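You operate a simulated robot arm through the tools that you are given. There is no shell and no other tool. Be economical: measure what you need, move in short steps, check, and stop when the job is done.

Carry out the task below with a simulated two-armed robot. There is one attempt and no reset: what you move stays moved.

## Task
On the top of the right workbench, pour about 80 ml from the green jug into the orange cup, holding that steady with the other hand, and put the green jug back.
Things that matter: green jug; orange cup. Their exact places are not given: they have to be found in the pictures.

It is judged by the outcome, as a careful person would: the job done as asked, and still so three seconds after it is handed in. It fails if anything else is knocked over, pushed out of place, dropped, spilled or broken.

## Robot
Two 7-joint arms with two-finger parallel grippers on one trunk, on a base that drives. Base frame: it is fixed to the floor where the robot stands at the start and does not move with it; the origin is under the middle of the robot, x ahead of it, y to its left, z up; the surface under the hand at the start is at about z = 855. Lengths are in mm, angles in degrees, forces in N, time in s.
The left shoulder is at the start at [70, 163, 1320], the right one opposite. With the tool pointing down near the work surface each hand reaches from about 320 to 860 mm from the robot's upright axis, wherever it stands, measured 20 degrees to its own side. Places, roughly: orange cup (9x9x11 cm) [800, -200, 900]. Payload 3.43 kg a hand.
Tool frame (each hand has its own): the origin (TCP) lies between the finger pads and is the grasp point; the fingertips stand 34 mm ahead of it; z points along the fingers, y is the line along which they close. The gripper opens to 128 mm. The fingers are 24 mm wide and 12 mm thick; the gripper's body (48 by 130 mm) begins 96 mm behind the TCP.
Orientation is that of the tool frame in the base frame, as a unit quaternion [w, x, y, z]. With the fingers straight down and closing along the base's y, the tool's x points along the base's -x, its y along +y and its z along -z.

## Interface
- The arms move only by the tool jog_arm. It takes "left_motion", "right_motion" or both (then of equal length, played together; a hand with none holds still); each is a list that holds one entry, the list of rows, each a list of 7 numbers: the shift along the base's x, y, z in mm, then the turn, a rotation vector about the base's x, y, z in degrees, then the opening, from 0 (shut) to 1 (fully open). In form: [[[tx, ty, tz, wx, wy, wz, fingers], ...]]. A call has 1 to 12 rows; each row is the pose to reach, as a shift and turn from the pose commanded when the call began. A row lasts 0.2 s, in which the tool goes at most 50 mm and 8.6 degrees; a call with a longer step from one row to the next is refused whole, and so is a gripper value outside its range. A pose out of reach is approached as far as the arm can. The call stops where the force on the tool passes 40 N (or 10 N more than at its start, if that is more) or the arm is blocked; 0.2 s more then pass. The fingers move at their own pace (about 153 mm/s each) and stop on an object; they squeeze with about 35 N. The grip force told is the motor's: it shows also when the fingers shut on nothing. Time passes only in rows, and 0.2 s behind the last, so rows that repeat a pose let the fingers close. The reply holds the time, the measured pose of the TCP, the force on the tool along the base axes, the opening and the grip force, in the units named above and with some noise, with the torque about the TCP (base axes, N m) and any sound that the robot's microphone picked up.
- Cameras (640 x 400 px; columns grow to the right, rows downward): "scene" is now at [131.1, -12.2, 1556.2]; the picture's right is [-0.12, -0.99, 0.00], its down [-0.59, 0.07, -0.80] and it looks along [0.80, -0.10, -0.59] (base axes); focal length 260 px, centre (320, 200). "left" rides on the left gripper at [76, 11, -160] in its tool frame; the picture's right is [-0.15, 0.99, 0.00], its down [-0.88, -0.13, -0.46] and it looks along [-0.45, -0.07, 0.89] (tool axes); focal length 234 px, centre (320, 200). "right" rides on the right gripper at [76, -11, -160] in its tool frame; the picture's right is [0.15, 0.99, 0.00], its down [-0.88, 0.13, -0.46] and it looks along [-0.45, 0.07, 0.89] (tool axes); focal length 234 px, centre (320, 200).
- snapshot(camera): a new picture of that camera. No time passes.
- move_column(by): slides the trunk up (or, below 0, down) by that many mm; the arms and the scene camera ride with it, the base frame stays. It gives what a move gives, with no picture.
- base_move(legs): drives the robot by 1 to 6 legs, each [ahead, left, turn to the left] in mm, mm and degrees, along the robot's own axes; the way and the turn of a leg run together, so that a leg with both is an arc; at most 1500 mm and 180 degrees a leg. The arms and the cameras ride along, it lands a little off, and it stops where it bumps. It gives what a move gives.
- aim_head(pan, tilt): turns the head with the scene camera to pan (to the left, within 86 degrees either way) and tilt (down, from -29 to 69), counted from straight ahead of the robot. It gives what a move gives.
- locate(camera, pixels): for up to 12 pixels [column, row] of the newest picture of that camera ("zoom" is the newest enlarged one), the place [x, y, z] in the base frame of the surface seen there, good to about 2 mm, but the place of the scene camera against the robot may be out by one fixed shift of up to 18 mm in any direction. No time passes.
- zoom(camera, box): a new picture of the part [left, top, right, bottom] of that camera's present view, enlarged. No time passes.
- job_done(): hands the job in; it is judged then, once.

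Go step by step. Measure first, check grasps and placings, and put right what went wrong. The budget is 80 turns and 58 pictures, counting those below and the enlarged ones. Unless the task says otherwise, let go and move clear before handing in, and close with one line.

The tools are called as name(argument=value, ...) on one line, values as JSON. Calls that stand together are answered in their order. jog_arm: Moves the arms, as the interface text tells. Its arguments: {"type":"object","properties":{"left_motion":{"type":"array"},"right_motion":{"type":"array"}},"required":[]} The other tools are called the same way: move_column (by) slides the trunk up or down; base_move (legs) drives the base; aim_head (pan, tilt) turns the head that bears the scene camera; snapshot (camera) takes a picture; locate (camera, pixels) gives the place of the surface under pixels of a picture; zoom (camera, box) takes an enlarged picture of a part of a camera's view; job_done () hands the job in.

At the start:

```text
time: 0.0
left_tcp_pos: [559.3, 144.0, 1304.2]
left_tool_rot: [0.0, 0.0, 1.0, 0.0]
left_contact_force: [0.0, 1.0, 0.3]
left_moment: [0.0, -0.01, 0.03]
left_grip_width: 128.1
left_gripper_force: 0.0
right_tcp_pos: [486.3, -341.4, 1243.8]
right_tool_rot: [0.0, 0.0, 1.0, 0.0]
right_contact_force: [0.2, 0.4, 0.1]
right_moment: [0.04, 0.02, 0.01]
right_grip_width: 128.5
right_gripper_force: 0.1
trunk travel left (down, up): [-800.0, 140.0]
robot x, y, heading: [-2.2, -0.7, 0.3]
head pan, tilt: [-6.8, 36.4]
```

scene: 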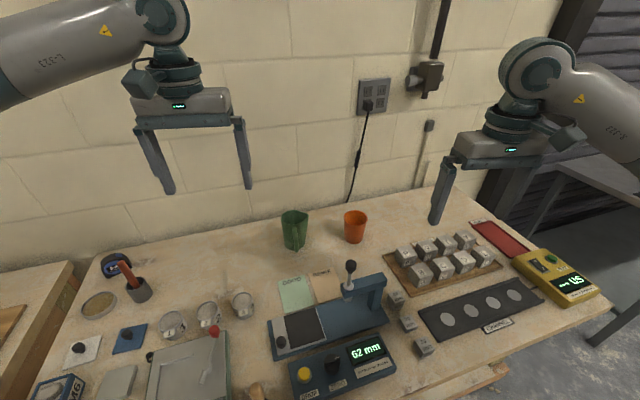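
right: 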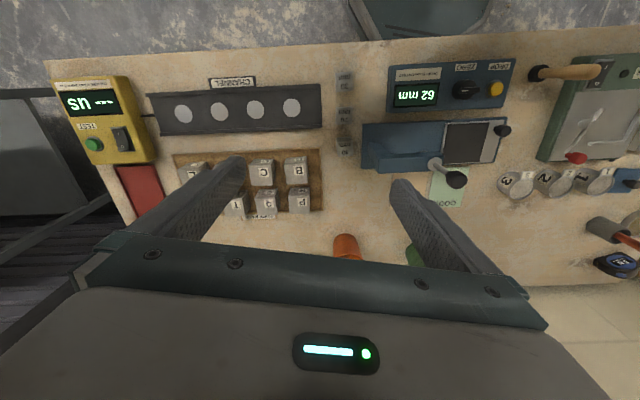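
left: 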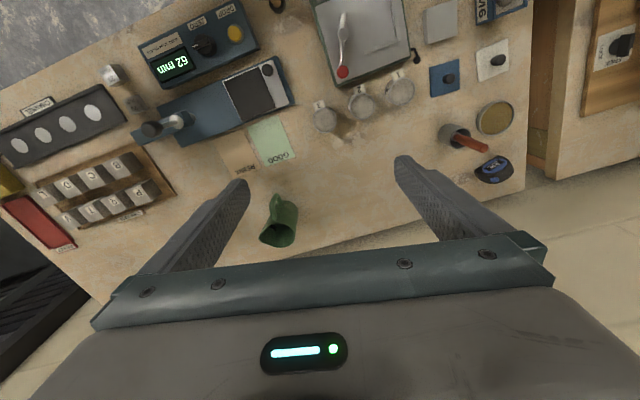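

The green jug is near (294,230) and the orange cup near (355,227) in the scene picture. I'll enlarge that region and measure both.

zoom(camera="scene", box=[260, 190, 400, 277])

locate(camera="scene", pixels=[[294, 230], [294, 246], [303, 232], [355, 227], [355, 241], [330, 240], [284, 213], [306, 213], [345, 214], [367, 214]])

zoom(camera="left", box=[220, 170, 340, 260])

```text
4.57 times, centred on (330, 234) of scene
```

zoom: 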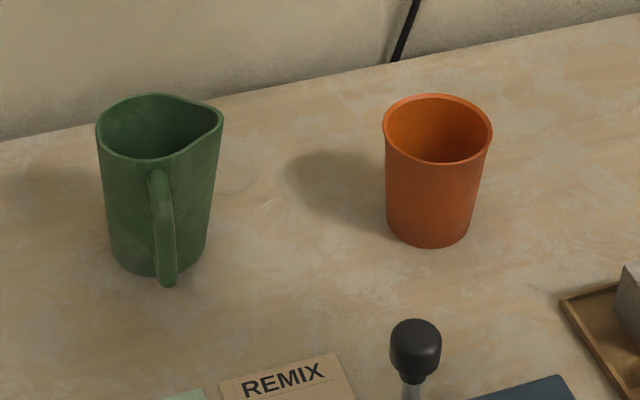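

```text
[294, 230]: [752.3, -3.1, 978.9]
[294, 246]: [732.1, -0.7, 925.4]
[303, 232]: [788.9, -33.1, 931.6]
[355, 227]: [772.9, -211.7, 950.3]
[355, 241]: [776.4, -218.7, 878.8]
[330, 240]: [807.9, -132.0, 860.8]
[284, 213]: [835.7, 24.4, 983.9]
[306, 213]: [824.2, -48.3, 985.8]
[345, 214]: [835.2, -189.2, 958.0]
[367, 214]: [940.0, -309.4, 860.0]
```

```text
4.44 times, centred on (280, 215) of left
```

zoom: 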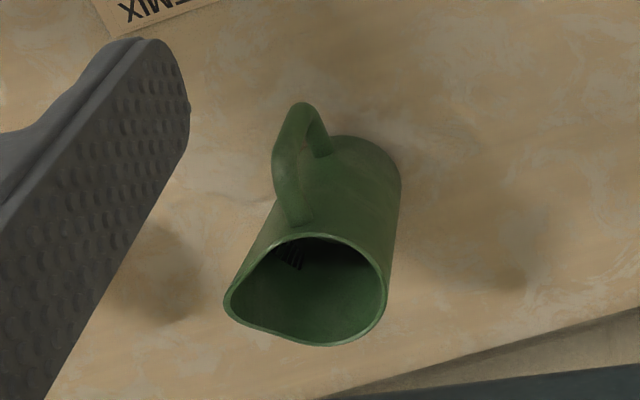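

The handle faces the robot and the spout points right (-y), so the left hand can take the body from the front and roll it to pour. I'll measure the jug from the left wrist view, and look closer at the obstacles in front.

locate(camera="zoom", pixels=[[228, 300], [383, 285], [305, 238], [315, 343], [300, 108], [283, 165], [292, 262], [330, 300], [375, 160], [400, 185], [345, 140], [500, 200]])

locate(camera="scene", pixels=[[351, 264], [350, 285], [380, 285], [300, 345], [242, 300], [403, 250], [440, 240], [270, 340], [325, 285], [290, 295], [240, 260], [432, 300]])

```text
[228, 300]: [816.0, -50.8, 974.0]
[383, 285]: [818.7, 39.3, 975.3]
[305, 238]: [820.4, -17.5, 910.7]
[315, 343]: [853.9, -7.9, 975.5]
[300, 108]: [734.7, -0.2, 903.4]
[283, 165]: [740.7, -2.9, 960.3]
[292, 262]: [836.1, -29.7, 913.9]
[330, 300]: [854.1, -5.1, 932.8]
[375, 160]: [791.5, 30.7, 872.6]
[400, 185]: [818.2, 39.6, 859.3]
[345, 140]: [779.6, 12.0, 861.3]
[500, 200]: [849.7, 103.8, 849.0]
```

```text
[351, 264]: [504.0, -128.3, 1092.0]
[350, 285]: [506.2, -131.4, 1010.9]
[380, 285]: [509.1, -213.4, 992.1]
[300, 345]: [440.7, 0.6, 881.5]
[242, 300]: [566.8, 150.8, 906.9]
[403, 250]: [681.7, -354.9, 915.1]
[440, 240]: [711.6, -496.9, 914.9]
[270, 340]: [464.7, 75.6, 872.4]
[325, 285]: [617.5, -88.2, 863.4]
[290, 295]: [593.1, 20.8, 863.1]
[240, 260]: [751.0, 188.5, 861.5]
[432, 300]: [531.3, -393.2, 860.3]
```

The wrist view puts the table at z≈849 and the jug at about (816,0), radius 39, rim 975, with the handle at -x and the spout at -y. The scene camera reads about 11 mm high. Next I'll check the table's front edge and get a better fix on the cup from the right wrist camera.

locate(camera="right", pixels=[[300, 55], [500, 42], [100, 62], [345, 240], [337, 237], [356, 237], [345, 250], [455, 180], [435, 165], [265, 175], [300, 200], [265, 215]])

zoom(camera="scene", box=[320, 200, 390, 244])

locate(camera="zoom", pixels=[[232, 130], [430, 130], [330, 250], [330, 118], [330, 210], [330, 400]])

```text
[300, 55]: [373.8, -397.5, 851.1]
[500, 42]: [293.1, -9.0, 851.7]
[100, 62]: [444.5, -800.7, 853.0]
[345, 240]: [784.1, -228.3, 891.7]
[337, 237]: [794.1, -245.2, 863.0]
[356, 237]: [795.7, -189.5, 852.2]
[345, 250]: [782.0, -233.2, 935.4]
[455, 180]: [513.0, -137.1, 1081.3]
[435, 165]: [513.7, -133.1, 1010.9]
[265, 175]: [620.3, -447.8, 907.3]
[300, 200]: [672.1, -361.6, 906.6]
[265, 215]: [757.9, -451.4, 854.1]
```

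```text
9.09 times, centred on (355, 222) of scene
```

zoom: 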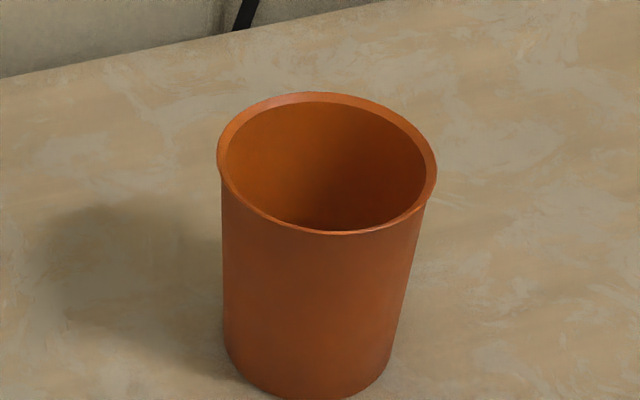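

```text
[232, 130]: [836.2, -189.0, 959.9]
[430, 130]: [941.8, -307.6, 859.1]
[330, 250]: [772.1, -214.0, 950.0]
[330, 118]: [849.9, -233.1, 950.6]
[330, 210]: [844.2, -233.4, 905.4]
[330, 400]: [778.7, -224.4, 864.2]
```

The table edge at y=0 is x≈295 and runs back to the right. Before driving closer I'll look down to see how much room the base has.

aim_head(pan=0, tilt=69)

snapshot(camera="scene")

```text
time: 1.0
left_tcp_pos: [560.1, 145.3, 1303.7]
left_tool_rot: [0.0, 0.0, 1.0, 0.0]
left_contact_force: [0.0, -0.6, 0.2]
left_moment: [0.02, 0.01, 0.03]
left_grip_width: 128.0
left_gripper_force: 0.1
right_tcp_pos: [486.8, -341.1, 1243.3]
right_tool_rot: [0.001, 0.0, 1.0, 0.0]
right_contact_force: [0.5, -0.7, -0.1]
right_moment: [-0.05, 0.0, 0.01]
right_grip_width: 127.8
right_gripper_force: 0.1
trunk travel left (down, up): [-800.0, 140.0]
robot x, y, heading: [3.3, -2.6, -0.2]
head pan, tilt: [0.0, 68.8]
```

```text
51 pictures are left
```

scene: 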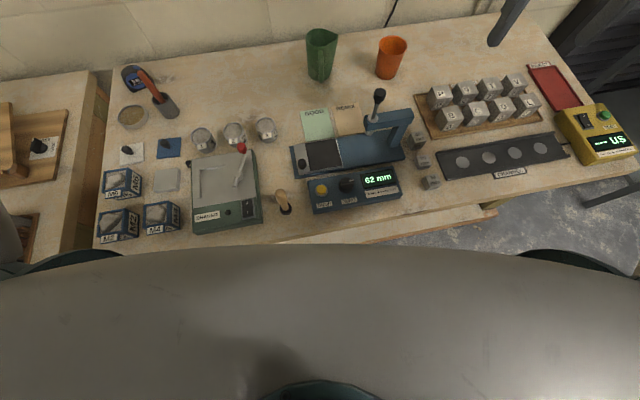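

The torso fills the lower half of the view. I'll measure its front edge against the table edge.

locate(camera="scene", pixels=[[320, 252], [320, 300], [320, 242], [200, 255], [450, 250], [450, 222], [600, 225], [321, 35], [391, 43], [322, 78]])

```text
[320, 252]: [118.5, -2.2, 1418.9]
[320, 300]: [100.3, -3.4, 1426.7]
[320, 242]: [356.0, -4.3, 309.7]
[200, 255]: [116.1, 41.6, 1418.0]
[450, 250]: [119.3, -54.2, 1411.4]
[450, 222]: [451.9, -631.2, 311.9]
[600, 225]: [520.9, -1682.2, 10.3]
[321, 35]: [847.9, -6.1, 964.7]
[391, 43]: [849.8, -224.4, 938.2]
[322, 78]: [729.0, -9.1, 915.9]
```

The upper torso is at x≈120 with the table edge at x≈295, so there is some room. I'll drive right 150 and then ahead 60, with the hands high above everything.

base_move(legs=[[0, -150, 0], [60, 0, 0]])

```text
time: 3.1
left_tcp_pos: [616.8, -3.8, 1300.0]
left_tool_rot: [-0.003, -0.002, 1.0, 0.001]
left_contact_force: [1.2, -0.1, -0.6]
left_moment: [0.0, 0.13, -0.02]
left_grip_width: 128.3
left_gripper_force: 0.1
right_tcp_pos: [546.3, -491.1, 1239.1]
right_tool_rot: [-0.003, -0.003, 1.0, 0.001]
right_contact_force: [2.0, 0.2, -0.8]
right_moment: [0.01, 0.1, 0.02]
right_grip_width: 127.9
right_gripper_force: 0.1
trunk travel left (down, up): [-800.0, 140.0]
robot x, y, heading: [49.2, -153.4, 0.3]
head pan, tilt: [0.0, 68.8]
stopped in leg 2: the robot was blocked; the commanded pose is now the measured one
```

The base was blocked at x=49, probably lightly against the table. I'll back off 15 mm and check the scene.

base_move(legs=[[-15, 0, 0]])

aim_head(pan=8, tilt=45)

snapshot(camera="scene")

locate(camera="scene", pixels=[[320, 200]])

```text
time: 3.8
left_tcp_pos: [597.8, -3.4, 1301.6]
left_tool_rot: [-0.001, -0.002, 1.0, 0.001]
left_contact_force: [1.2, 0.1, -1.1]
left_moment: [0.03, 0.06, -0.02]
left_grip_width: 128.1
left_gripper_force: 0.0
right_tcp_pos: [527.4, -489.4, 1240.6]
right_tool_rot: [-0.003, -0.002, 1.0, 0.0]
right_contact_force: [0.3, -0.9, -0.4]
right_moment: [0.05, 0.06, 0.01]
right_grip_width: 127.9
right_gripper_force: 0.1
trunk travel left (down, up): [-800.0, 140.0]
robot x, y, heading: [35.8, -152.0, 0.3]
head pan, tilt: [0.0, 68.8]
```

```text
time: 4.7
left_tcp_pos: [592.4, -3.8, 1303.2]
left_tool_rot: [0.001, -0.003, 1.0, 0.0]
left_contact_force: [-1.3, -0.2, 0.1]
left_moment: [0.03, 0.02, -0.01]
left_grip_width: 128.0
left_gripper_force: 0.0
right_tcp_pos: [521.8, -490.2, 1243.1]
right_tool_rot: [0.0, -0.003, 1.0, 0.001]
right_contact_force: [-0.5, 0.9, -0.1]
right_moment: [-0.03, 0.01, 0.0]
right_grip_width: 127.8
right_gripper_force: 0.0
trunk travel left (down, up): [-800.0, 140.0]
robot x, y, heading: [35.8, -151.8, 0.3]
head pan, tilt: [8.0, 45.0]
```

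```text
50 pictures are left
```

scene: 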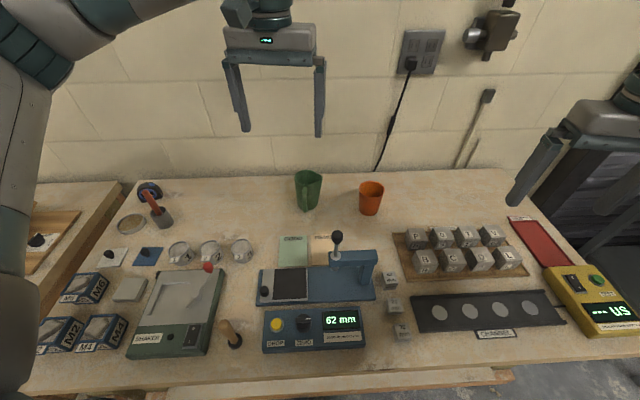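

```text
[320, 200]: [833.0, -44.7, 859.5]
```

Everything is still in place after the bump. Next I'll turn the left hand toward the jug's left side, so the tool points -y and 30° down, the fingers close along x and the camera is on top. That lets me inspect the handle loop.

jog_arm(left_motion=[[[12.5, 17, -10, -3.59, 3.59, 6.22, 1], [25, 34, -20, -7.18, 7.18, 12.44, 1], [37.5, 51, -30, -10.77, 10.77, 18.66, 1], [50, 68, -40, -14.36, 14.36, 24.88, 1], [62.5, 85, -50, -17.95, 17.95, 31.1, 1], [75, 102, -60, -21.54, 21.54, 37.32, 1], [87.5, 119, -70, -25.13, 25.13, 43.54, 1], [100, 136, -80, -28.72, 28.72, 49.76, 1], [112.5, 153, -90, -32.31, 32.31, 55.98, 1], [125, 170, -100, -35.9, 35.9, 62.2, 1], [137.5, 187, -110, -39.49, 39.49, 68.42, 1], [150, 204, -120, -43.08, 43.08, 74.64, 1]]])

move_column(by=-120)

snapshot(camera="left")

```text
time: 7.3
left_tcp_pos: [743.4, 202.3, 1182.3]
left_tool_rot: [-0.335, -0.579, 0.665, -0.333]
left_contact_force: [-0.4, 0.0, 0.1]
left_moment: [0.01, 0.01, 0.01]
left_grip_width: 128.2
left_gripper_force: 0.1
right_tcp_pos: [522.9, -488.3, 1243.3]
right_tool_rot: [-0.002, -0.003, 1.0, 0.0]
right_contact_force: [-0.3, 0.7, 0.0]
right_moment: [-0.03, 0.03, -0.02]
right_grip_width: 128.0
right_gripper_force: 0.1
trunk travel left (down, up): [-800.0, 140.0]
robot x, y, heading: [34.9, -150.9, 0.3]
head pan, tilt: [8.0, 45.0]
```

```text
time: 8.8
left_tcp_pos: [743.3, 199.6, 1063.4]
left_tool_rot: [-0.334, -0.579, 0.666, -0.332]
left_contact_force: [0.4, -0.3, 0.3]
left_moment: [0.0, -0.04, 0.01]
left_grip_width: 127.7
left_gripper_force: 0.1
right_tcp_pos: [523.3, -489.7, 1123.9]
right_tool_rot: [0.001, -0.003, 1.0, 0.0]
right_contact_force: [-0.4, 0.0, -0.4]
right_moment: [-0.02, 0.0, -0.03]
right_grip_width: 128.1
right_gripper_force: 0.0
trunk travel left (down, up): [-680.0, 260.0]
robot x, y, heading: [34.2, -152.5, 0.3]
head pan, tilt: [8.0, 45.0]
```

```text
49 pictures are left
```

left: 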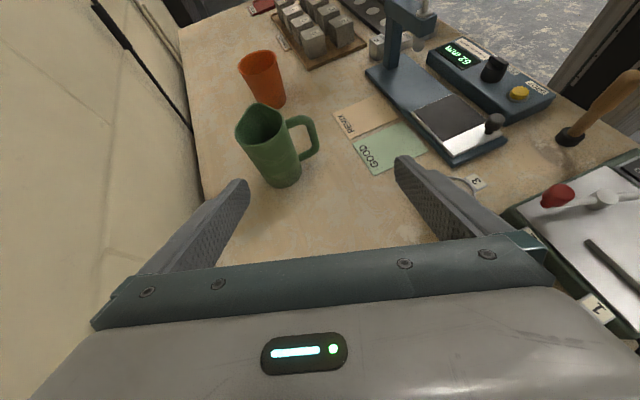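

The handle loop is clearly visible at (300,135). I'll enlarge it and measure the loop opening, plus the wall on the left.

zoom(camera="left", box=[220, 90, 340, 200])

locate(camera="left", pixels=[[160, 90], [100, 150], [100, 40], [205, 165]])

```text
3.64 times, centred on (280, 145) of left
```

zoom: 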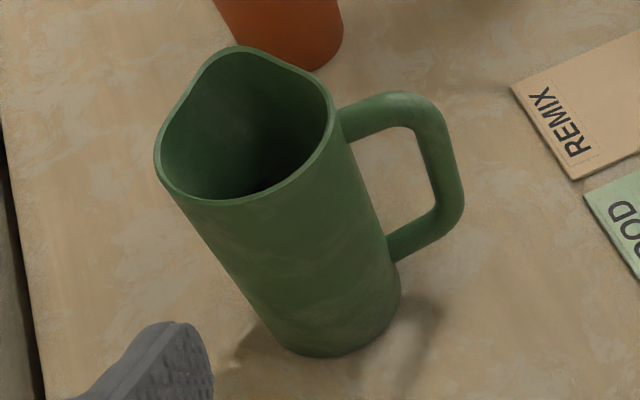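

```text
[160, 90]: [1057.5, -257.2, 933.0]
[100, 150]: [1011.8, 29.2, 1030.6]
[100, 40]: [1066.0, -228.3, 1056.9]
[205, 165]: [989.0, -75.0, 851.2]
```

locate(camera="zoom", pixels=[[345, 120], [405, 97], [408, 128], [437, 200], [457, 190], [395, 250], [365, 170], [383, 222], [240, 50], [162, 165], [325, 355], [265, 240]])

```text
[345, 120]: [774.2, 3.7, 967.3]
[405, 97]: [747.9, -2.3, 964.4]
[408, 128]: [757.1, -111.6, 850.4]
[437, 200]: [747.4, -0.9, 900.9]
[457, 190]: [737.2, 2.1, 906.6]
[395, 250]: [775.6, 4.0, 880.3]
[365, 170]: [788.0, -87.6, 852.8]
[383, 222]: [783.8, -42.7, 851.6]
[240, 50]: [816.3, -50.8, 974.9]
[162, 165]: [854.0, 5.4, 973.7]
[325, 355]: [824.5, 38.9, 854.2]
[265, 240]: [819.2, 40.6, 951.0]
```

The loop gap is x 749–776 and z about 888–950, with the body centred at x≈816. An opening of about 96 mm puts one finger in the middle of the gap. I'll finish the turn and stage 150 mm back along the approach line.

jog_arm(left_motion=[[[15, -14, -14, -1.8, 1.8, 3.11, 0.75], [30, -28, -28, -3.59, 3.59, 6.22, 0.75], [45, -42, -42, -3.59, 3.59, 6.22, 0.75], [60, -55, -56, -3.59, 3.59, 6.22, 0.75], [73, -68, -70, -3.59, 3.59, 6.22, 0.75], [73, -68, -70, -3.59, 3.59, 6.22, 0.75]]])

snapshot(camera="left")

```text
time: 10.2
left_tcp_pos: [815.2, 132.9, 994.1]
left_tool_rot: [0.354, 0.613, -0.612, 0.353]
left_contact_force: [0.0, 0.0, 0.7]
left_moment: [-0.02, 0.02, 0.02]
left_grip_width: 95.7
left_gripper_force: 0.0
right_tcp_pos: [523.6, -489.0, 1123.0]
right_tool_rot: [0.0, -0.002, 1.0, 0.0]
right_contact_force: [-1.1, 0.4, 0.1]
right_moment: [-0.02, 0.01, -0.01]
right_grip_width: 127.9
right_gripper_force: 0.2
trunk travel left (down, up): [-680.0, 260.0]
robot x, y, heading: [32.6, -152.0, 0.1]
head pan, tilt: [8.0, 45.0]
```

```text
47 pictures are left
```

left: 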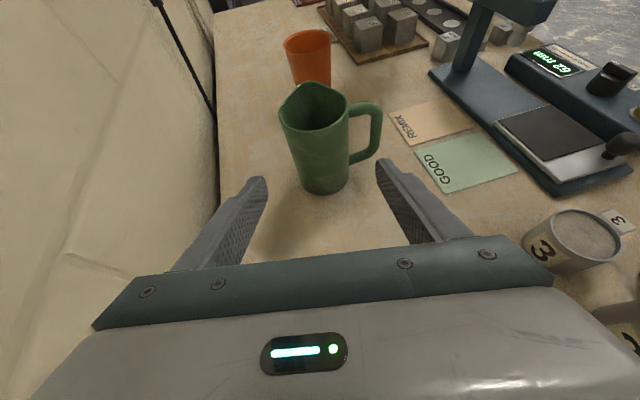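

Reach is good and the pose is as wanted. I'll advance 90 mm along the tool, so the tips stop just short of the handle plane, and look.

jog_arm(left_motion=[[[0, -26, -15, 0, 0, 0, 0.75], [0, -52, -30, 0, 0, 0, 0.75], [0, -78, -45, 0, 0, 0, 0.75], [0, -78, -45, 0, 0, 0, 0.75]]])

zoom(camera="left", box=[200, 60, 456, 220])

zoom(camera="scene", box=[230, 120, 400, 226])

```text
time: 11.2
left_tcp_pos: [816.1, 54.3, 947.4]
left_tool_rot: [0.355, 0.613, -0.612, 0.352]
left_contact_force: [-0.6, -0.1, -0.5]
left_moment: [0.01, 0.01, 0.01]
left_grip_width: 96.1
left_gripper_force: 0.1
right_tcp_pos: [523.1, -488.8, 1123.5]
right_tool_rot: [0.0, -0.003, 1.0, 0.0]
right_contact_force: [0.2, -0.2, -0.6]
right_moment: [-0.04, -0.02, -0.02]
right_grip_width: 128.0
right_gripper_force: 0.0
trunk travel left (down, up): [-680.0, 260.0]
robot x, y, heading: [36.0, -149.5, -0.0]
head pan, tilt: [8.0, 45.0]
```

```text
2.50 times, centred on (328, 140) of left
```

zoom: 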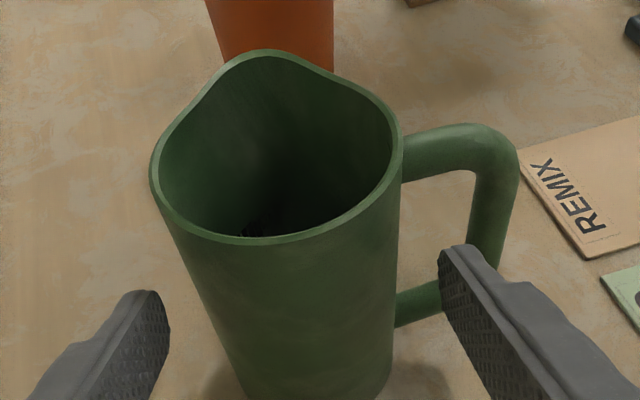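

```text
3.76 times, centred on (315, 173) of scene
```

zoom: 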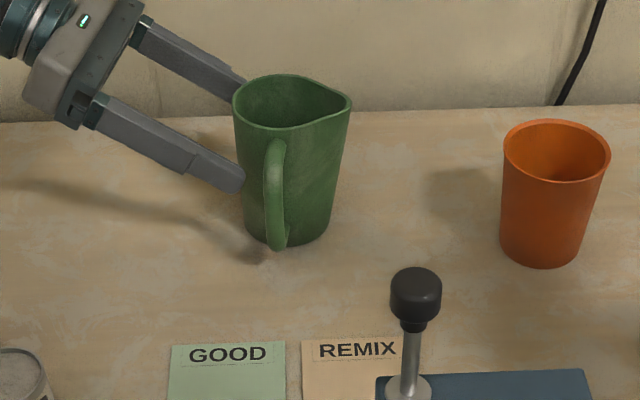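

The right-hand finger tip is at (460,250) in the zoomed left view. I'll repeat that zoom so I can measure the finger against the loop.

zoom(camera="left", box=[340, 100, 420, 180])

locate(camera="zoom", pixels=[[190, 300], [225, 290], [280, 320], [320, 200], [340, 100], [180, 130], [120, 300], [285, 170]])

```text
5.00 times, centred on (380, 140) of left
```

zoom: 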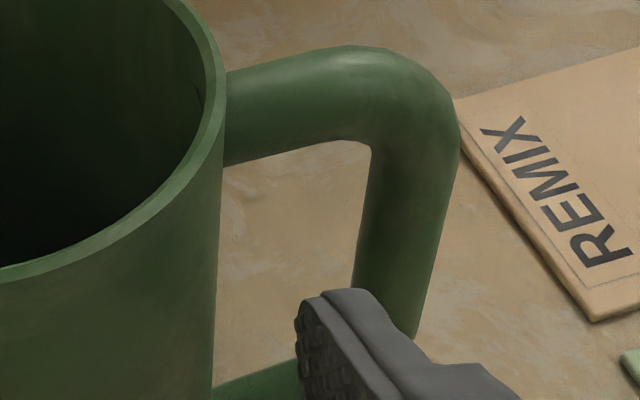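

```text
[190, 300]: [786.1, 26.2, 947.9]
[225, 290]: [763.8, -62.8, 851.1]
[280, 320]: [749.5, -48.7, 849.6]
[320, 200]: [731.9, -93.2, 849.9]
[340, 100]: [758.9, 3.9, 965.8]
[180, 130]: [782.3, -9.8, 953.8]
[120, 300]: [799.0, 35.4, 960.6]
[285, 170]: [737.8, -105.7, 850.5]
```

locate(camera="zoom", pixels=[[312, 320], [325, 298], [360, 300], [385, 320], [375, 200], [372, 260], [400, 200], [450, 170], [345, 132], [270, 385], [305, 350]])

```text
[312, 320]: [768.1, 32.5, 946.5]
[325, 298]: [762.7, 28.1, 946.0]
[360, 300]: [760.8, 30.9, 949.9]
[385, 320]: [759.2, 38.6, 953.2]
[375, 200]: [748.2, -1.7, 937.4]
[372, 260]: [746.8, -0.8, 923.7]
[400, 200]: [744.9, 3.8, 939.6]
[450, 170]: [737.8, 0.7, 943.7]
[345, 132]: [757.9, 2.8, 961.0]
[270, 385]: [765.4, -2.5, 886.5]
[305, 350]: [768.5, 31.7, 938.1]
```

The finger tip spans x 757–768, between the handle (749) and the body (777), and will enter at z≈918–946. That clears the loop, so I'll advance the remaining 60 mm.

jog_arm(left_motion=[[[0, -13, -7.5, 0, 0, 0, 0.75], [0, -26, -15, 0, 0, 0, 0.75], [0, -39, -22.5, 0, 0, 0, 0.75], [0, -52, -30, 0, 0, 0, 0.75], [0, -52, -30, 0, 0, 0, 0.75]]])

zoom(camera="left", box=[200, 60, 456, 220])

```text
time: 12.4
left_tcp_pos: [816.5, 2.8, 917.6]
left_tool_rot: [0.354, 0.614, -0.612, 0.352]
left_contact_force: [0.2, -0.2, 0.2]
left_moment: [-0.01, 0.01, -0.02]
left_grip_width: 96.1
left_gripper_force: 0.0
right_tcp_pos: [523.4, -488.5, 1122.6]
right_tool_rot: [0.001, -0.002, 1.0, 0.001]
right_contact_force: [0.7, 0.2, -0.6]
right_moment: [-0.02, 0.02, 0.03]
right_grip_width: 127.8
right_gripper_force: 0.0
trunk travel left (down, up): [-680.0, 260.0]
robot x, y, heading: [35.1, -153.4, 0.5]
head pan, tilt: [8.0, 45.0]
```

```text
2.50 times, centred on (328, 140) of left
```

zoom: 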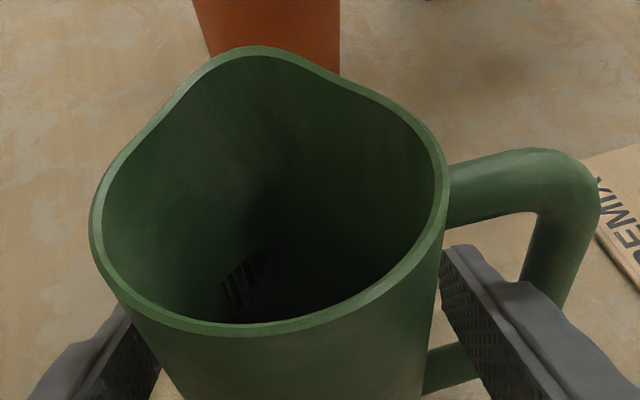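

The finger is through the loop without any contact. There are dark marks inside the jug at (250,275), so I'll look closer at them before gripping.

zoom(camera="left", box=[270, 145, 334, 185])

locate(camera="zoom", pixels=[[320, 200], [200, 100], [200, 250], [400, 100], [400, 300], [500, 250], [300, 50]])

```text
10.00 times, centred on (302, 165) of left
```

zoom: 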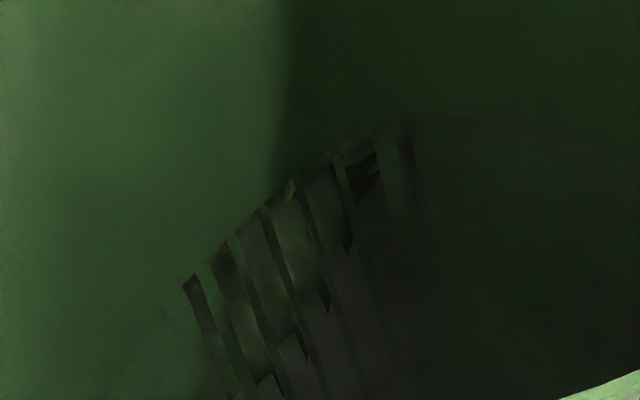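

```text
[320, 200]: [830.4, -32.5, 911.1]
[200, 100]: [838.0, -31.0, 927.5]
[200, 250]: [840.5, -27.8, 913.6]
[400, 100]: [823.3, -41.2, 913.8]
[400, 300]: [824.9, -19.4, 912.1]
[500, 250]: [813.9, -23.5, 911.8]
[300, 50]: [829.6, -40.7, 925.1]
```

The liquid surface inside the jug reads z≈912, which is roughly 240 ml. Pouring 80 ml should drop the level by about 20 mm once it's upright again. Before gripping the jug I'll bring the right hand to the cup from the front right, pitched 40° down, staging 160 mm back.

jog_arm(right_motion=[[[23, 16.5, 0, 2.61, -4.53, 5.6, 1], [46, 33, 0, 5.22, -9.06, 11.2, 1], [69, 49.5, -10, 7.83, -13.59, 16.8, 1], [92, 66, -20, 10.44, -18.12, 22.4, 1], [115, 82.5, -35, 13.05, -22.65, 28, 1], [138, 99, -50, 15.66, -27.18, 33.6, 1], [161, 115.5, -65, 18.27, -31.71, 39.2, 1], [184, 132, -80, 20.88, -36.24, 44.8, 1], [207, 148.5, -100, 23.49, -40.77, 50.4, 1], [231, 165, -120, 26.1, -45.3, 56, 1], [231, 165, -120, 26.1, -45.3, 56, 1]]])

snapshot(camera="right")

snapshot(camera="scene")

```text
time: 14.8
left_tcp_pos: [817.4, 1.7, 917.7]
left_tool_rot: [0.354, 0.614, -0.611, 0.353]
left_contact_force: [-0.4, -0.3, 0.2]
left_moment: [-0.01, 0.02, 0.0]
left_grip_width: 95.9
left_gripper_force: 0.1
right_tcp_pos: [751.8, -325.5, 1033.4]
right_tool_rot: [0.362, -0.355, 0.846, 0.163]
right_contact_force: [0.0, -0.2, -0.2]
right_moment: [0.03, -0.02, 0.0]
right_grip_width: 128.0
right_gripper_force: 0.1
right hand out of reach, approached as far as the arm can: row 8, 9, 10, 11
trunk travel left (down, up): [-680.0, 260.0]
robot x, y, heading: [35.8, -149.6, 0.3]
head pan, tilt: [8.0, 45.0]
```

```text
41 pictures are left
```

right: 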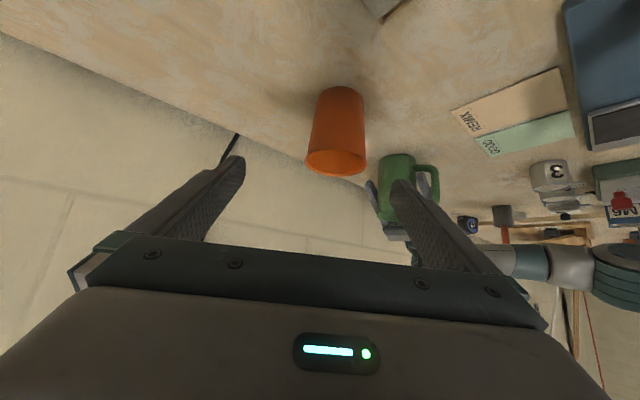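

```text
40 pictures are left
```

scene: 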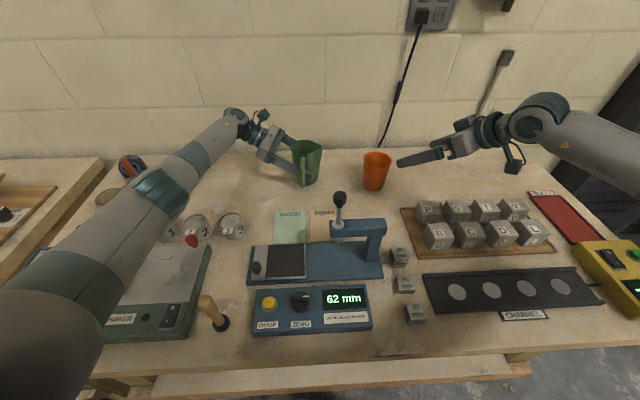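

The right wrist camera ended up on the underside (the cup appears upside down) and the pose was out of reach. I'll unwind the hand, then turn it the mirrored way with the camera on top.

jog_arm(right_motion=[[[-20, -14, 10, -2.46, 5.46, -5.36, 1], [-40, -28, 20, -4.92, 10.92, -10.72, 1], [-60, -42, 30, -7.39, 16.39, -16.09, 1], [-80, -56, 40, -9.85, 21.85, -21.45, 1], [-100, -70, 50, -12.3, 27.3, -26.8, 1], [-120, -84, 60, -14.8, 32.8, -32.2, 1], [-140, -98, 70, -17.2, 38.2, -37.5, 1], [-160, -112, 80, -19.7, 43.7, -42.9, 1], [-160, -112, 80, -19.7, 43.7, -42.9, 1]]])

```text
time: 16.8
left_tcp_pos: [815.5, 3.0, 917.9]
left_tool_rot: [0.355, 0.613, -0.613, 0.351]
left_contact_force: [0.3, -0.2, -0.2]
left_moment: [-0.01, -0.02, -0.01]
left_grip_width: 96.1
left_gripper_force: 0.0
right_tcp_pos: [592.9, -437.0, 1112.7]
right_tool_rot: [0.0, 0.0, 1.0, 0.0]
right_contact_force: [0.6, 0.1, 0.3]
right_moment: [-0.02, -0.03, 0.01]
right_grip_width: 127.9
right_gripper_force: 0.0
trunk travel left (down, up): [-680.0, 260.0]
robot x, y, heading: [34.4, -152.4, 0.1]
head pan, tilt: [8.0, 45.0]
```

The hand is unwound. Now the mirrored turn: pointing +y, 40° down, camera on top.

jog_arm(right_motion=[[[14, 7, -6, 3.33, 2.79, -7.14, 1], [28, 14, -12, 6.66, 5.58, -14.28, 1], [42, 21, -18, 9.99, 8.37, -21.42, 1], [56, 28, -24, 13.32, 11.16, -28.56, 1], [70, 35, -30, 16.65, 13.95, -35.7, 1], [84, 42, -36, 19.98, 16.74, -42.84, 1], [98, 49, -42, 23.31, 19.53, -49.98, 1], [112, 56, -48, 26.64, 22.32, -57.12, 1], [126, 63, -54, 29.97, 25.11, -64.26, 1], [140, 70, -60, 33.3, 27.9, -71.4, 1], [154, 77, -66, 36.63, 30.69, -78.54, 1], [168, 84, -72, 39.96, 33.48, -85.68, 1]]])

snapshot(camera="right")

```text
time: 19.4
left_tcp_pos: [816.2, 2.1, 916.6]
left_tool_rot: [0.354, 0.614, -0.611, 0.352]
left_contact_force: [0.6, 0.2, 0.0]
left_moment: [0.01, 0.01, 0.02]
left_grip_width: 96.1
left_gripper_force: 0.1
right_tcp_pos: [760.0, -352.4, 1041.5]
right_tool_rot: [-0.256, 0.657, 0.64, 0.306]
right_contact_force: [-0.5, -0.9, -0.9]
right_moment: [0.0, -0.01, 0.01]
right_grip_width: 128.1
right_gripper_force: 0.1
trunk travel left (down, up): [-680.0, 260.0]
robot x, y, heading: [37.3, -150.8, 0.1]
head pan, tilt: [8.0, 45.0]
```

```text
39 pictures are left
```

right: 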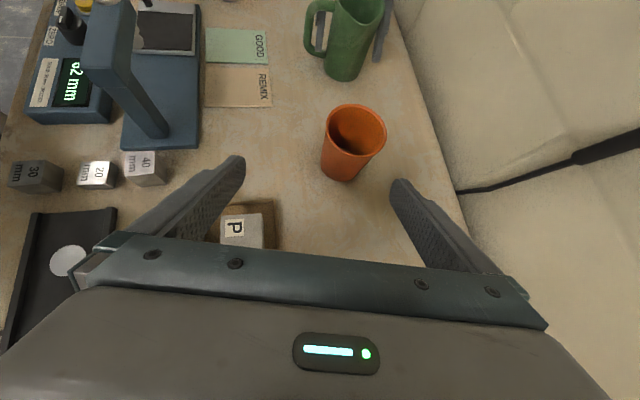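

Reachable this way. I'll measure the cup from this view.

zoom(camera="right", box=[305, 95, 401, 185])

locate(camera="right", pixels=[[326, 124], [386, 133], [358, 105], [353, 154], [345, 180], [326, 170], [360, 170], [355, 130], [345, 165], [240, 225], [255, 235]])

```text
4.44 times, centred on (353, 140) of right
```

zoom: 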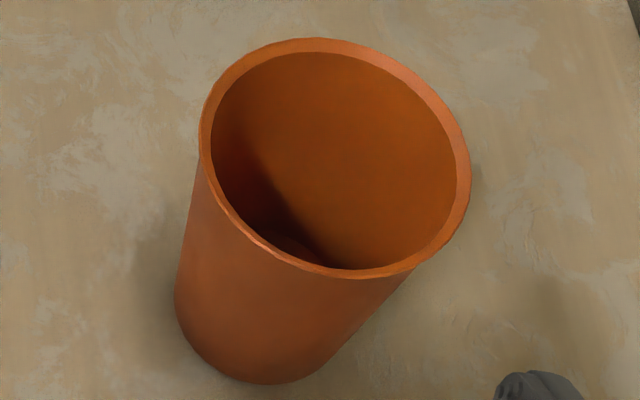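

```text
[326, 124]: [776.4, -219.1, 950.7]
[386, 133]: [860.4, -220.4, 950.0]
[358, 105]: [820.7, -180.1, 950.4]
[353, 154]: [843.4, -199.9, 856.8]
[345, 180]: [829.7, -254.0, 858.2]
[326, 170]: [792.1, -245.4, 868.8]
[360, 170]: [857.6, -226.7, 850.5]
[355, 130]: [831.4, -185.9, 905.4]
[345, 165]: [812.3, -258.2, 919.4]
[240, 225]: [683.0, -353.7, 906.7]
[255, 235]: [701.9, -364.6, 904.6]
```

The cup is empty, with its rim at z≈950, centre (818,-222) and radius 42 at the rim. I'll finish the turn and stage 100 mm back along the approach.

jog_arm(right_motion=[[[15, 18, -25, 3.33, 2.79, -7.14, 1], [30, 37, -51, 3.33, 2.79, -7.14, 1], [45, 55, -77, 3.33, 2.79, -7.14, 1], [45, 55, -77, 3.33, 2.79, -7.14, 1]]])

snapshot(camera="right")

```text
time: 20.4
left_tcp_pos: [817.6, 2.3, 917.1]
left_tool_rot: [0.354, 0.614, -0.612, 0.352]
left_contact_force: [0.0, 0.8, 0.1]
left_moment: [0.03, -0.01, -0.01]
left_grip_width: 96.0
left_gripper_force: 0.0
right_tcp_pos: [805.2, -297.5, 966.0]
right_tool_rot: [-0.271, 0.693, 0.584, 0.324]
right_contact_force: [-0.1, 0.1, 0.7]
right_moment: [0.0, 0.01, -0.03]
right_grip_width: 127.9
right_gripper_force: 0.1
trunk travel left (down, up): [-680.0, 260.0]
robot x, y, heading: [34.3, -152.3, 0.3]
head pan, tilt: [8.0, 45.0]
```

```text
37 pictures are left
```

right: 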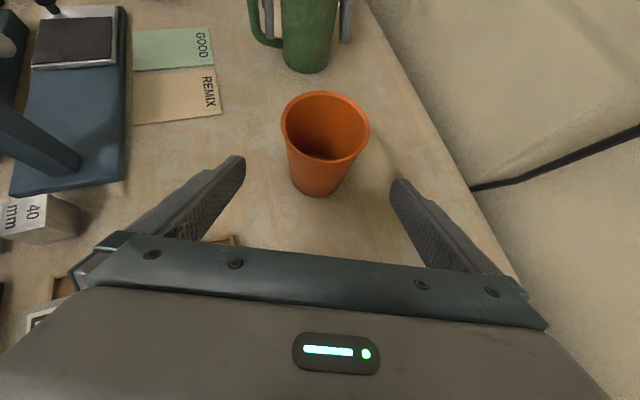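

The cup sits centred between the fingers. I'll advance to the cup and close on it.

jog_arm(right_motion=[[[4.3, 25, -21, 0, 0, 0, 1], [8.6, 50, -42, 0, 0, 0, 1], [12.8, 75.5, -64, 0, 0, 0, 1], [12.8, 75.5, -64, 0, 0, 0, 1], [12.8, 75.5, -64, 0, 0, 0, 0.72], [12.8, 75.5, -64, 0, 0, 0, 0.66], [12.8, 75.5, -64, 0, 0, 0, 0.6], [12.8, 75.5, -64, 0, 0, 0, 0.5], [12.8, 75.5, -64, 0, 0, 0, 0.4], [12.8, 75.5, -64, 0, 0, 0, 0.4]]])

snapshot(camera="right")

```text
time: 22.6
left_tcp_pos: [817.1, 3.0, 917.6]
left_tool_rot: [0.355, 0.613, -0.612, 0.352]
left_contact_force: [-1.1, -0.2, 0.1]
left_moment: [0.02, 0.01, 0.01]
left_grip_width: 96.0
left_gripper_force: 0.1
right_tcp_pos: [818.1, -221.8, 900.3]
right_tool_rot: [-0.27, 0.695, 0.583, 0.323]
right_contact_force: [0.8, 0.7, -0.6]
right_moment: [-0.01, 0.0, 0.02]
right_grip_width: 78.3
right_gripper_force: 35.1
trunk travel left (down, up): [-680.0, 260.0]
robot x, y, heading: [35.1, -148.5, 0.0]
head pan, tilt: [8.0, 45.0]
```

```text
36 pictures are left
```

right: 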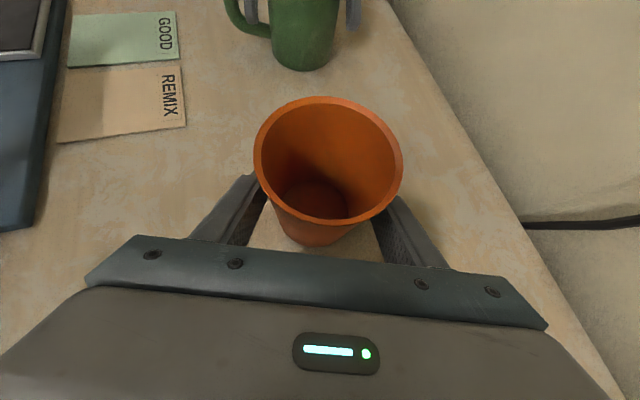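

The cup is held at 78 mm with 35 N, and the right camera sees into it down to the bottom. I'll record the rim and bottom for reference, and close the left hand on the jug.

locate(camera="right", pixels=[[315, 200], [330, 210], [300, 200], [256, 150], [401, 165], [330, 98], [325, 222]])

jog_arm(left_motion=[[[0, 0, 0, 0, 0, 0, 0.7], [0, 0, 0, 0, 0, 0, 0.66], [0, 0, 0, 0, 0, 0, 0.62], [0, 0, 0, 0, 0, 0, 0.55], [0, 0, 0, 0, 0, 0, 0.45], [0, 0, 0, 0, 0, 0, 0.4], [0, 0, 0, 0, 0, 0, 0.4]]])

zoom(camera="left", box=[200, 60, 456, 220])

```text
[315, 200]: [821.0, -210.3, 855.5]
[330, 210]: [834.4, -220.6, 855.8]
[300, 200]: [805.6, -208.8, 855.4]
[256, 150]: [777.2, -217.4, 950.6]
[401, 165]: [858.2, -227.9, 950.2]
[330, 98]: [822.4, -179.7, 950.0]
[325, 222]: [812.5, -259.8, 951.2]
```

```text
time: 24.2
left_tcp_pos: [815.5, 2.7, 916.2]
left_tool_rot: [0.355, 0.613, -0.611, 0.353]
left_contact_force: [0.6, -0.6, -0.2]
left_moment: [0.0, 0.04, -0.03]
left_grip_width: 77.4
left_gripper_force: 34.6
right_tcp_pos: [817.6, -223.4, 901.4]
right_tool_rot: [-0.27, 0.695, 0.583, 0.323]
right_contact_force: [-0.6, 0.0, -0.1]
right_moment: [0.0, -0.04, -0.01]
right_grip_width: 78.0
right_gripper_force: 35.2
trunk travel left (down, up): [-680.0, 260.0]
robot x, y, heading: [36.7, -149.4, -0.0]
head pan, tilt: [8.0, 45.0]
```

```text
2.50 times, centred on (328, 140) of left
```

zoom: 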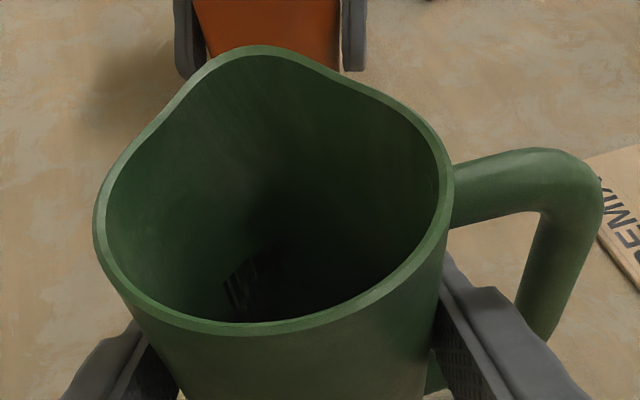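

The jug is gripped at 77 mm with 35 N. I'll note the liquid level, then lift straight up 20 mm and read the weight.

locate(camera="zoom", pixels=[[280, 270], [300, 285], [320, 260], [350, 270], [300, 250], [345, 240]])

jog_arm(left_motion=[[[0, 0, 3, 0, 0, 0, 0.4], [0, 0, 8, 0, 0, 0, 0.4], [0, 0, 14, 0, 0, 0, 0.4], [0, 0, 20, 0, 0, 0, 0.4], [0, 0, 20, 0, 0, 0, 0.4], [0, 0, 20, 0, 0, 0, 0.4], [0, 0, 20, 0, 0, 0, 0.4]]])

```text
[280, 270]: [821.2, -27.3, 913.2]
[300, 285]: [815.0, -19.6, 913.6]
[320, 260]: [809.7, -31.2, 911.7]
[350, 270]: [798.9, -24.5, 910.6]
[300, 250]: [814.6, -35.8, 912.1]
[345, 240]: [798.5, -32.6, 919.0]
```

```text
time: 25.8
left_tcp_pos: [816.4, 2.0, 937.8]
left_tool_rot: [0.354, 0.614, -0.611, 0.352]
left_contact_force: [0.7, 1.1, -3.5]
left_moment: [-0.02, 0.01, 0.02]
left_grip_width: 77.8
left_gripper_force: 35.1
right_tcp_pos: [818.5, -223.1, 900.6]
right_tool_rot: [-0.27, 0.695, 0.584, 0.322]
right_contact_force: [0.4, 0.1, 0.5]
right_moment: [-0.03, -0.01, 0.01]
right_grip_width: 78.4
right_gripper_force: 34.3
trunk travel left (down, up): [-680.0, 260.0]
robot x, y, heading: [33.4, -153.9, 0.3]
head pan, tilt: [8.0, 45.0]
```

It lifts cleanly at about 3.5 N, so roughly 240 g of liquid plus the jug, and the level is at z≈912. I'll raise it further and carry it level toward the cup.

jog_arm(left_motion=[[[0, 0, 8, 0, 0, 0, 0.4], [0, 0, 20, 0, 0, 0, 0.4], [0, 0, 35, 0, 0, 0, 0.4], [0, -4, 50, 0, 0, 0, 0.4], [0, -10, 65, 0, 0, 0, 0.4], [0, -20, 78, 0, 0, 0, 0.4], [0, -32, 87, 0, 0, 0, 0.4], [0, -46, 92, 0, 0, 0, 0.4], [1, -60, 94, 0, 0, 0, 0.4], [1, -73, 95, 0, 0, 0, 0.4], [1, -83, 95, 0, 0, 0, 0.4], [1, -88, 95, 0, 0, 0, 0.4]]])

snapshot(camera="right")

```text
time: 28.4
left_tcp_pos: [817.6, -86.7, 1032.9]
left_tool_rot: [0.354, 0.613, -0.612, 0.352]
left_contact_force: [-0.4, 0.3, -2.8]
left_moment: [0.01, -0.03, 0.01]
left_grip_width: 77.3
left_gripper_force: 35.7
right_tcp_pos: [817.8, -222.5, 900.5]
right_tool_rot: [-0.27, 0.695, 0.583, 0.323]
right_contact_force: [0.0, -0.4, 0.0]
right_moment: [-0.02, 0.0, -0.02]
right_grip_width: 78.1
right_gripper_force: 35.0
trunk travel left (down, up): [-680.0, 260.0]
robot x, y, heading: [33.9, -152.3, 0.4]
head pan, tilt: [8.0, 45.0]
```

```text
34 pictures are left
```

right: 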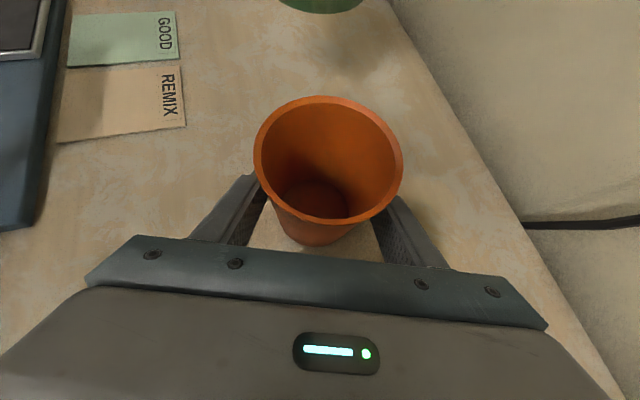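

The cup is clear and empty. I'll tilt the jug to 36°, below the roughly 51° where flow should start, and bring the lip over the cup.

jog_arm(left_motion=[[[0, -2, -3, 1.5, 0, 0, 0.4], [0, -5, -7, 4, 0, 0, 0.4], [0, -9, -13, 7.5, 0, 0, 0.4], [0, -13, -19, 11, 0, 0, 0.4], [0, -17, -25, 14.5, 0, 0, 0.4], [0, -21, -31, 18, 0, 0, 0.4], [0, -26, -37, 21.5, 0, 0, 0.4], [0, -30, -43, 25, 0, 0, 0.4], [0, -34, -49, 28.5, 0, 0, 0.4], [0, -38, -55, 32, 0, 0, 0.4], [0, -41, -60, 34.5, 0, 0, 0.4], [0, -43, -62, 36, 0, 0, 0.4]]])

snapshot(camera="right")

snapshot(camera="scene")

```text
time: 31.0
left_tcp_pos: [818.7, -128.7, 970.5]
left_tool_rot: [0.148, 0.693, -0.691, 0.146]
left_contact_force: [-0.1, -0.3, -2.9]
left_moment: [-0.02, -0.04, -0.03]
left_grip_width: 77.6
left_gripper_force: 35.7
right_tcp_pos: [818.4, -222.9, 899.1]
right_tool_rot: [-0.271, 0.694, 0.584, 0.323]
right_contact_force: [-0.2, -1.0, -0.1]
right_moment: [-0.01, -0.01, 0.01]
right_grip_width: 77.9
right_gripper_force: 34.7
trunk travel left (down, up): [-680.0, 260.0]
robot x, y, heading: [37.0, -151.3, 0.4]
head pan, tilt: [8.0, 45.0]
```

```text
33 pictures are left
```

right: 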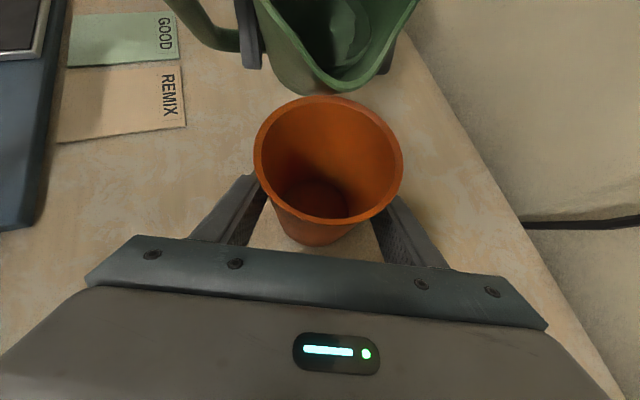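

```text
32 pictures are left
```

scene: 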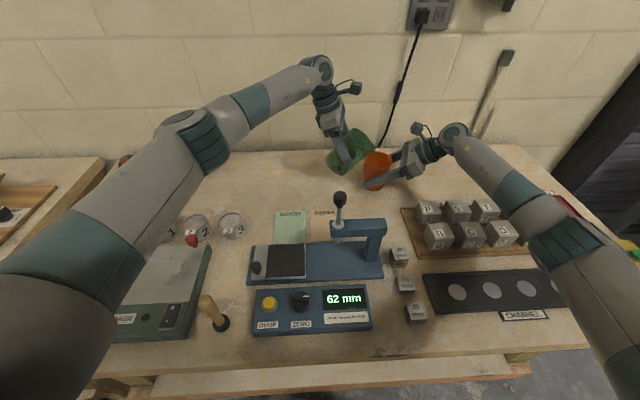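

The liquid is visible inside the tilted jug at (350,40), and the spout is at (338,92) in the right view. I'll measure the lip, the liquid surface and the rim.

locate(camera="right", pixels=[[338, 94], [338, 88], [325, 88], [350, 90], [345, 62], [350, 40], [345, 20], [330, 99]])

zoom(camera="right", box=[240, 0, 432, 120])

```text
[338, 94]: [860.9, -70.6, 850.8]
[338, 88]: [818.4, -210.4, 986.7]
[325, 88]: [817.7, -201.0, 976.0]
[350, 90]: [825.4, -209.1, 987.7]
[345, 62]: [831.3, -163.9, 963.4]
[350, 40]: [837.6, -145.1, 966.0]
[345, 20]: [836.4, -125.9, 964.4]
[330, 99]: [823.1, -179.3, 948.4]
```

```text
3.33 times, centred on (336, 60) of right
```

zoom: 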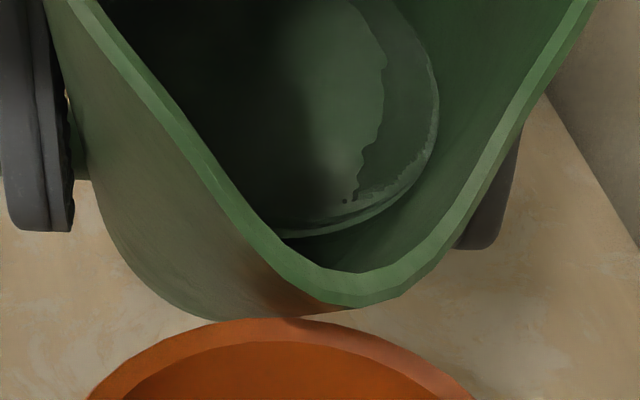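

The lip is at (818,-210,986), over the cup, with the liquid 22 mm below it, as predicted. I'll tilt on to 48° keeping the lip in place.

jog_arm(left_motion=[[[0, 0.3, 2.7, 2, 0, 0, 0.4], [0, 0.6, 5.4, 4, 0, 0, 0.4], [0, 0.9, 8.1, 6, 0, 0, 0.4], [0, 1.2, 10.8, 8, 0, 0, 0.4], [0, 1.4, 13.5, 10, 0, 0, 0.4], [0, 1.4, 14.8, 11, 0, 0, 0.4], [0, 1.3, 16.2, 12, 0, 0, 0.4], [0, 1.3, 16.2, 12, 0, 0, 0.4], [0, 1.3, 16.2, 12, 0, 0, 0.4]]])

zoom(camera="right", box=[200, 0, 456, 240])

```text
time: 33.0
left_tcp_pos: [817.9, -126.9, 987.0]
left_tool_rot: [0.075, 0.704, -0.703, 0.072]
left_contact_force: [-0.1, -0.3, -3.4]
left_moment: [-0.04, -0.03, -0.01]
left_grip_width: 77.7
left_gripper_force: 35.3
right_tcp_pos: [818.8, -222.6, 899.4]
right_tool_rot: [-0.27, 0.695, 0.583, 0.322]
right_contact_force: [0.1, 1.2, -1.0]
right_moment: [-0.01, 0.01, 0.01]
right_grip_width: 78.0
right_gripper_force: 34.9
trunk travel left (down, up): [-680.0, 260.0]
robot x, y, heading: [35.1, -149.0, 0.2]
head pan, tilt: [8.0, 45.0]
```

```text
1.67 times, centred on (328, 120) of right
```

zoom: 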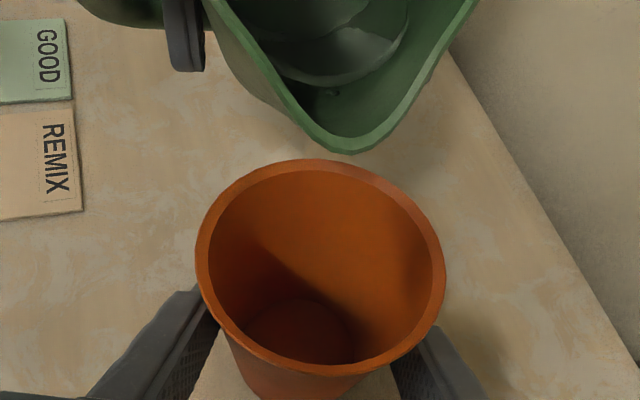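

locate(camera="zoom", pixels=[[345, 148], [345, 140], [330, 60], [340, 75], [320, 90], [345, 110], [300, 325], [290, 20]])

```text
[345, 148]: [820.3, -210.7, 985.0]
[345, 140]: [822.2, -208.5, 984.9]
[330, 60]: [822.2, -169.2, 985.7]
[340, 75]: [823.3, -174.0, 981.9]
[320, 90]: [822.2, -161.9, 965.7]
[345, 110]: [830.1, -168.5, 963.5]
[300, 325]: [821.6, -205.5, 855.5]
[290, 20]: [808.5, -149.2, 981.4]
```

zoom(camera="right", box=[280, 0, 400, 75])

locate(camera="zoom", pixels=[[330, 300], [330, 270], [330, 240], [300, 210], [300, 150], [350, 150], [400, 150], [300, 50], [400, 50], [450, 100], [360, 240], [345, 340]])

```text
5.33 times, centred on (340, 38) of right
```

zoom: 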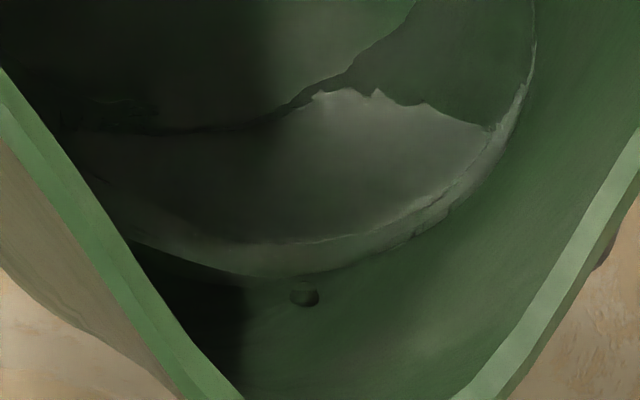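

```text
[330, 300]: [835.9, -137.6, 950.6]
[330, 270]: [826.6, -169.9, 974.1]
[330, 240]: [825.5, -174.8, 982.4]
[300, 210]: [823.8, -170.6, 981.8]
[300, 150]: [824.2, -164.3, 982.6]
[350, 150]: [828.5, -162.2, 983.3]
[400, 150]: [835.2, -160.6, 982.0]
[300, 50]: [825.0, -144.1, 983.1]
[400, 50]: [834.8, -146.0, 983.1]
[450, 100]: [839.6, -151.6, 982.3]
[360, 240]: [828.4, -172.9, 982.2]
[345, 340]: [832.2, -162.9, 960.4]
```

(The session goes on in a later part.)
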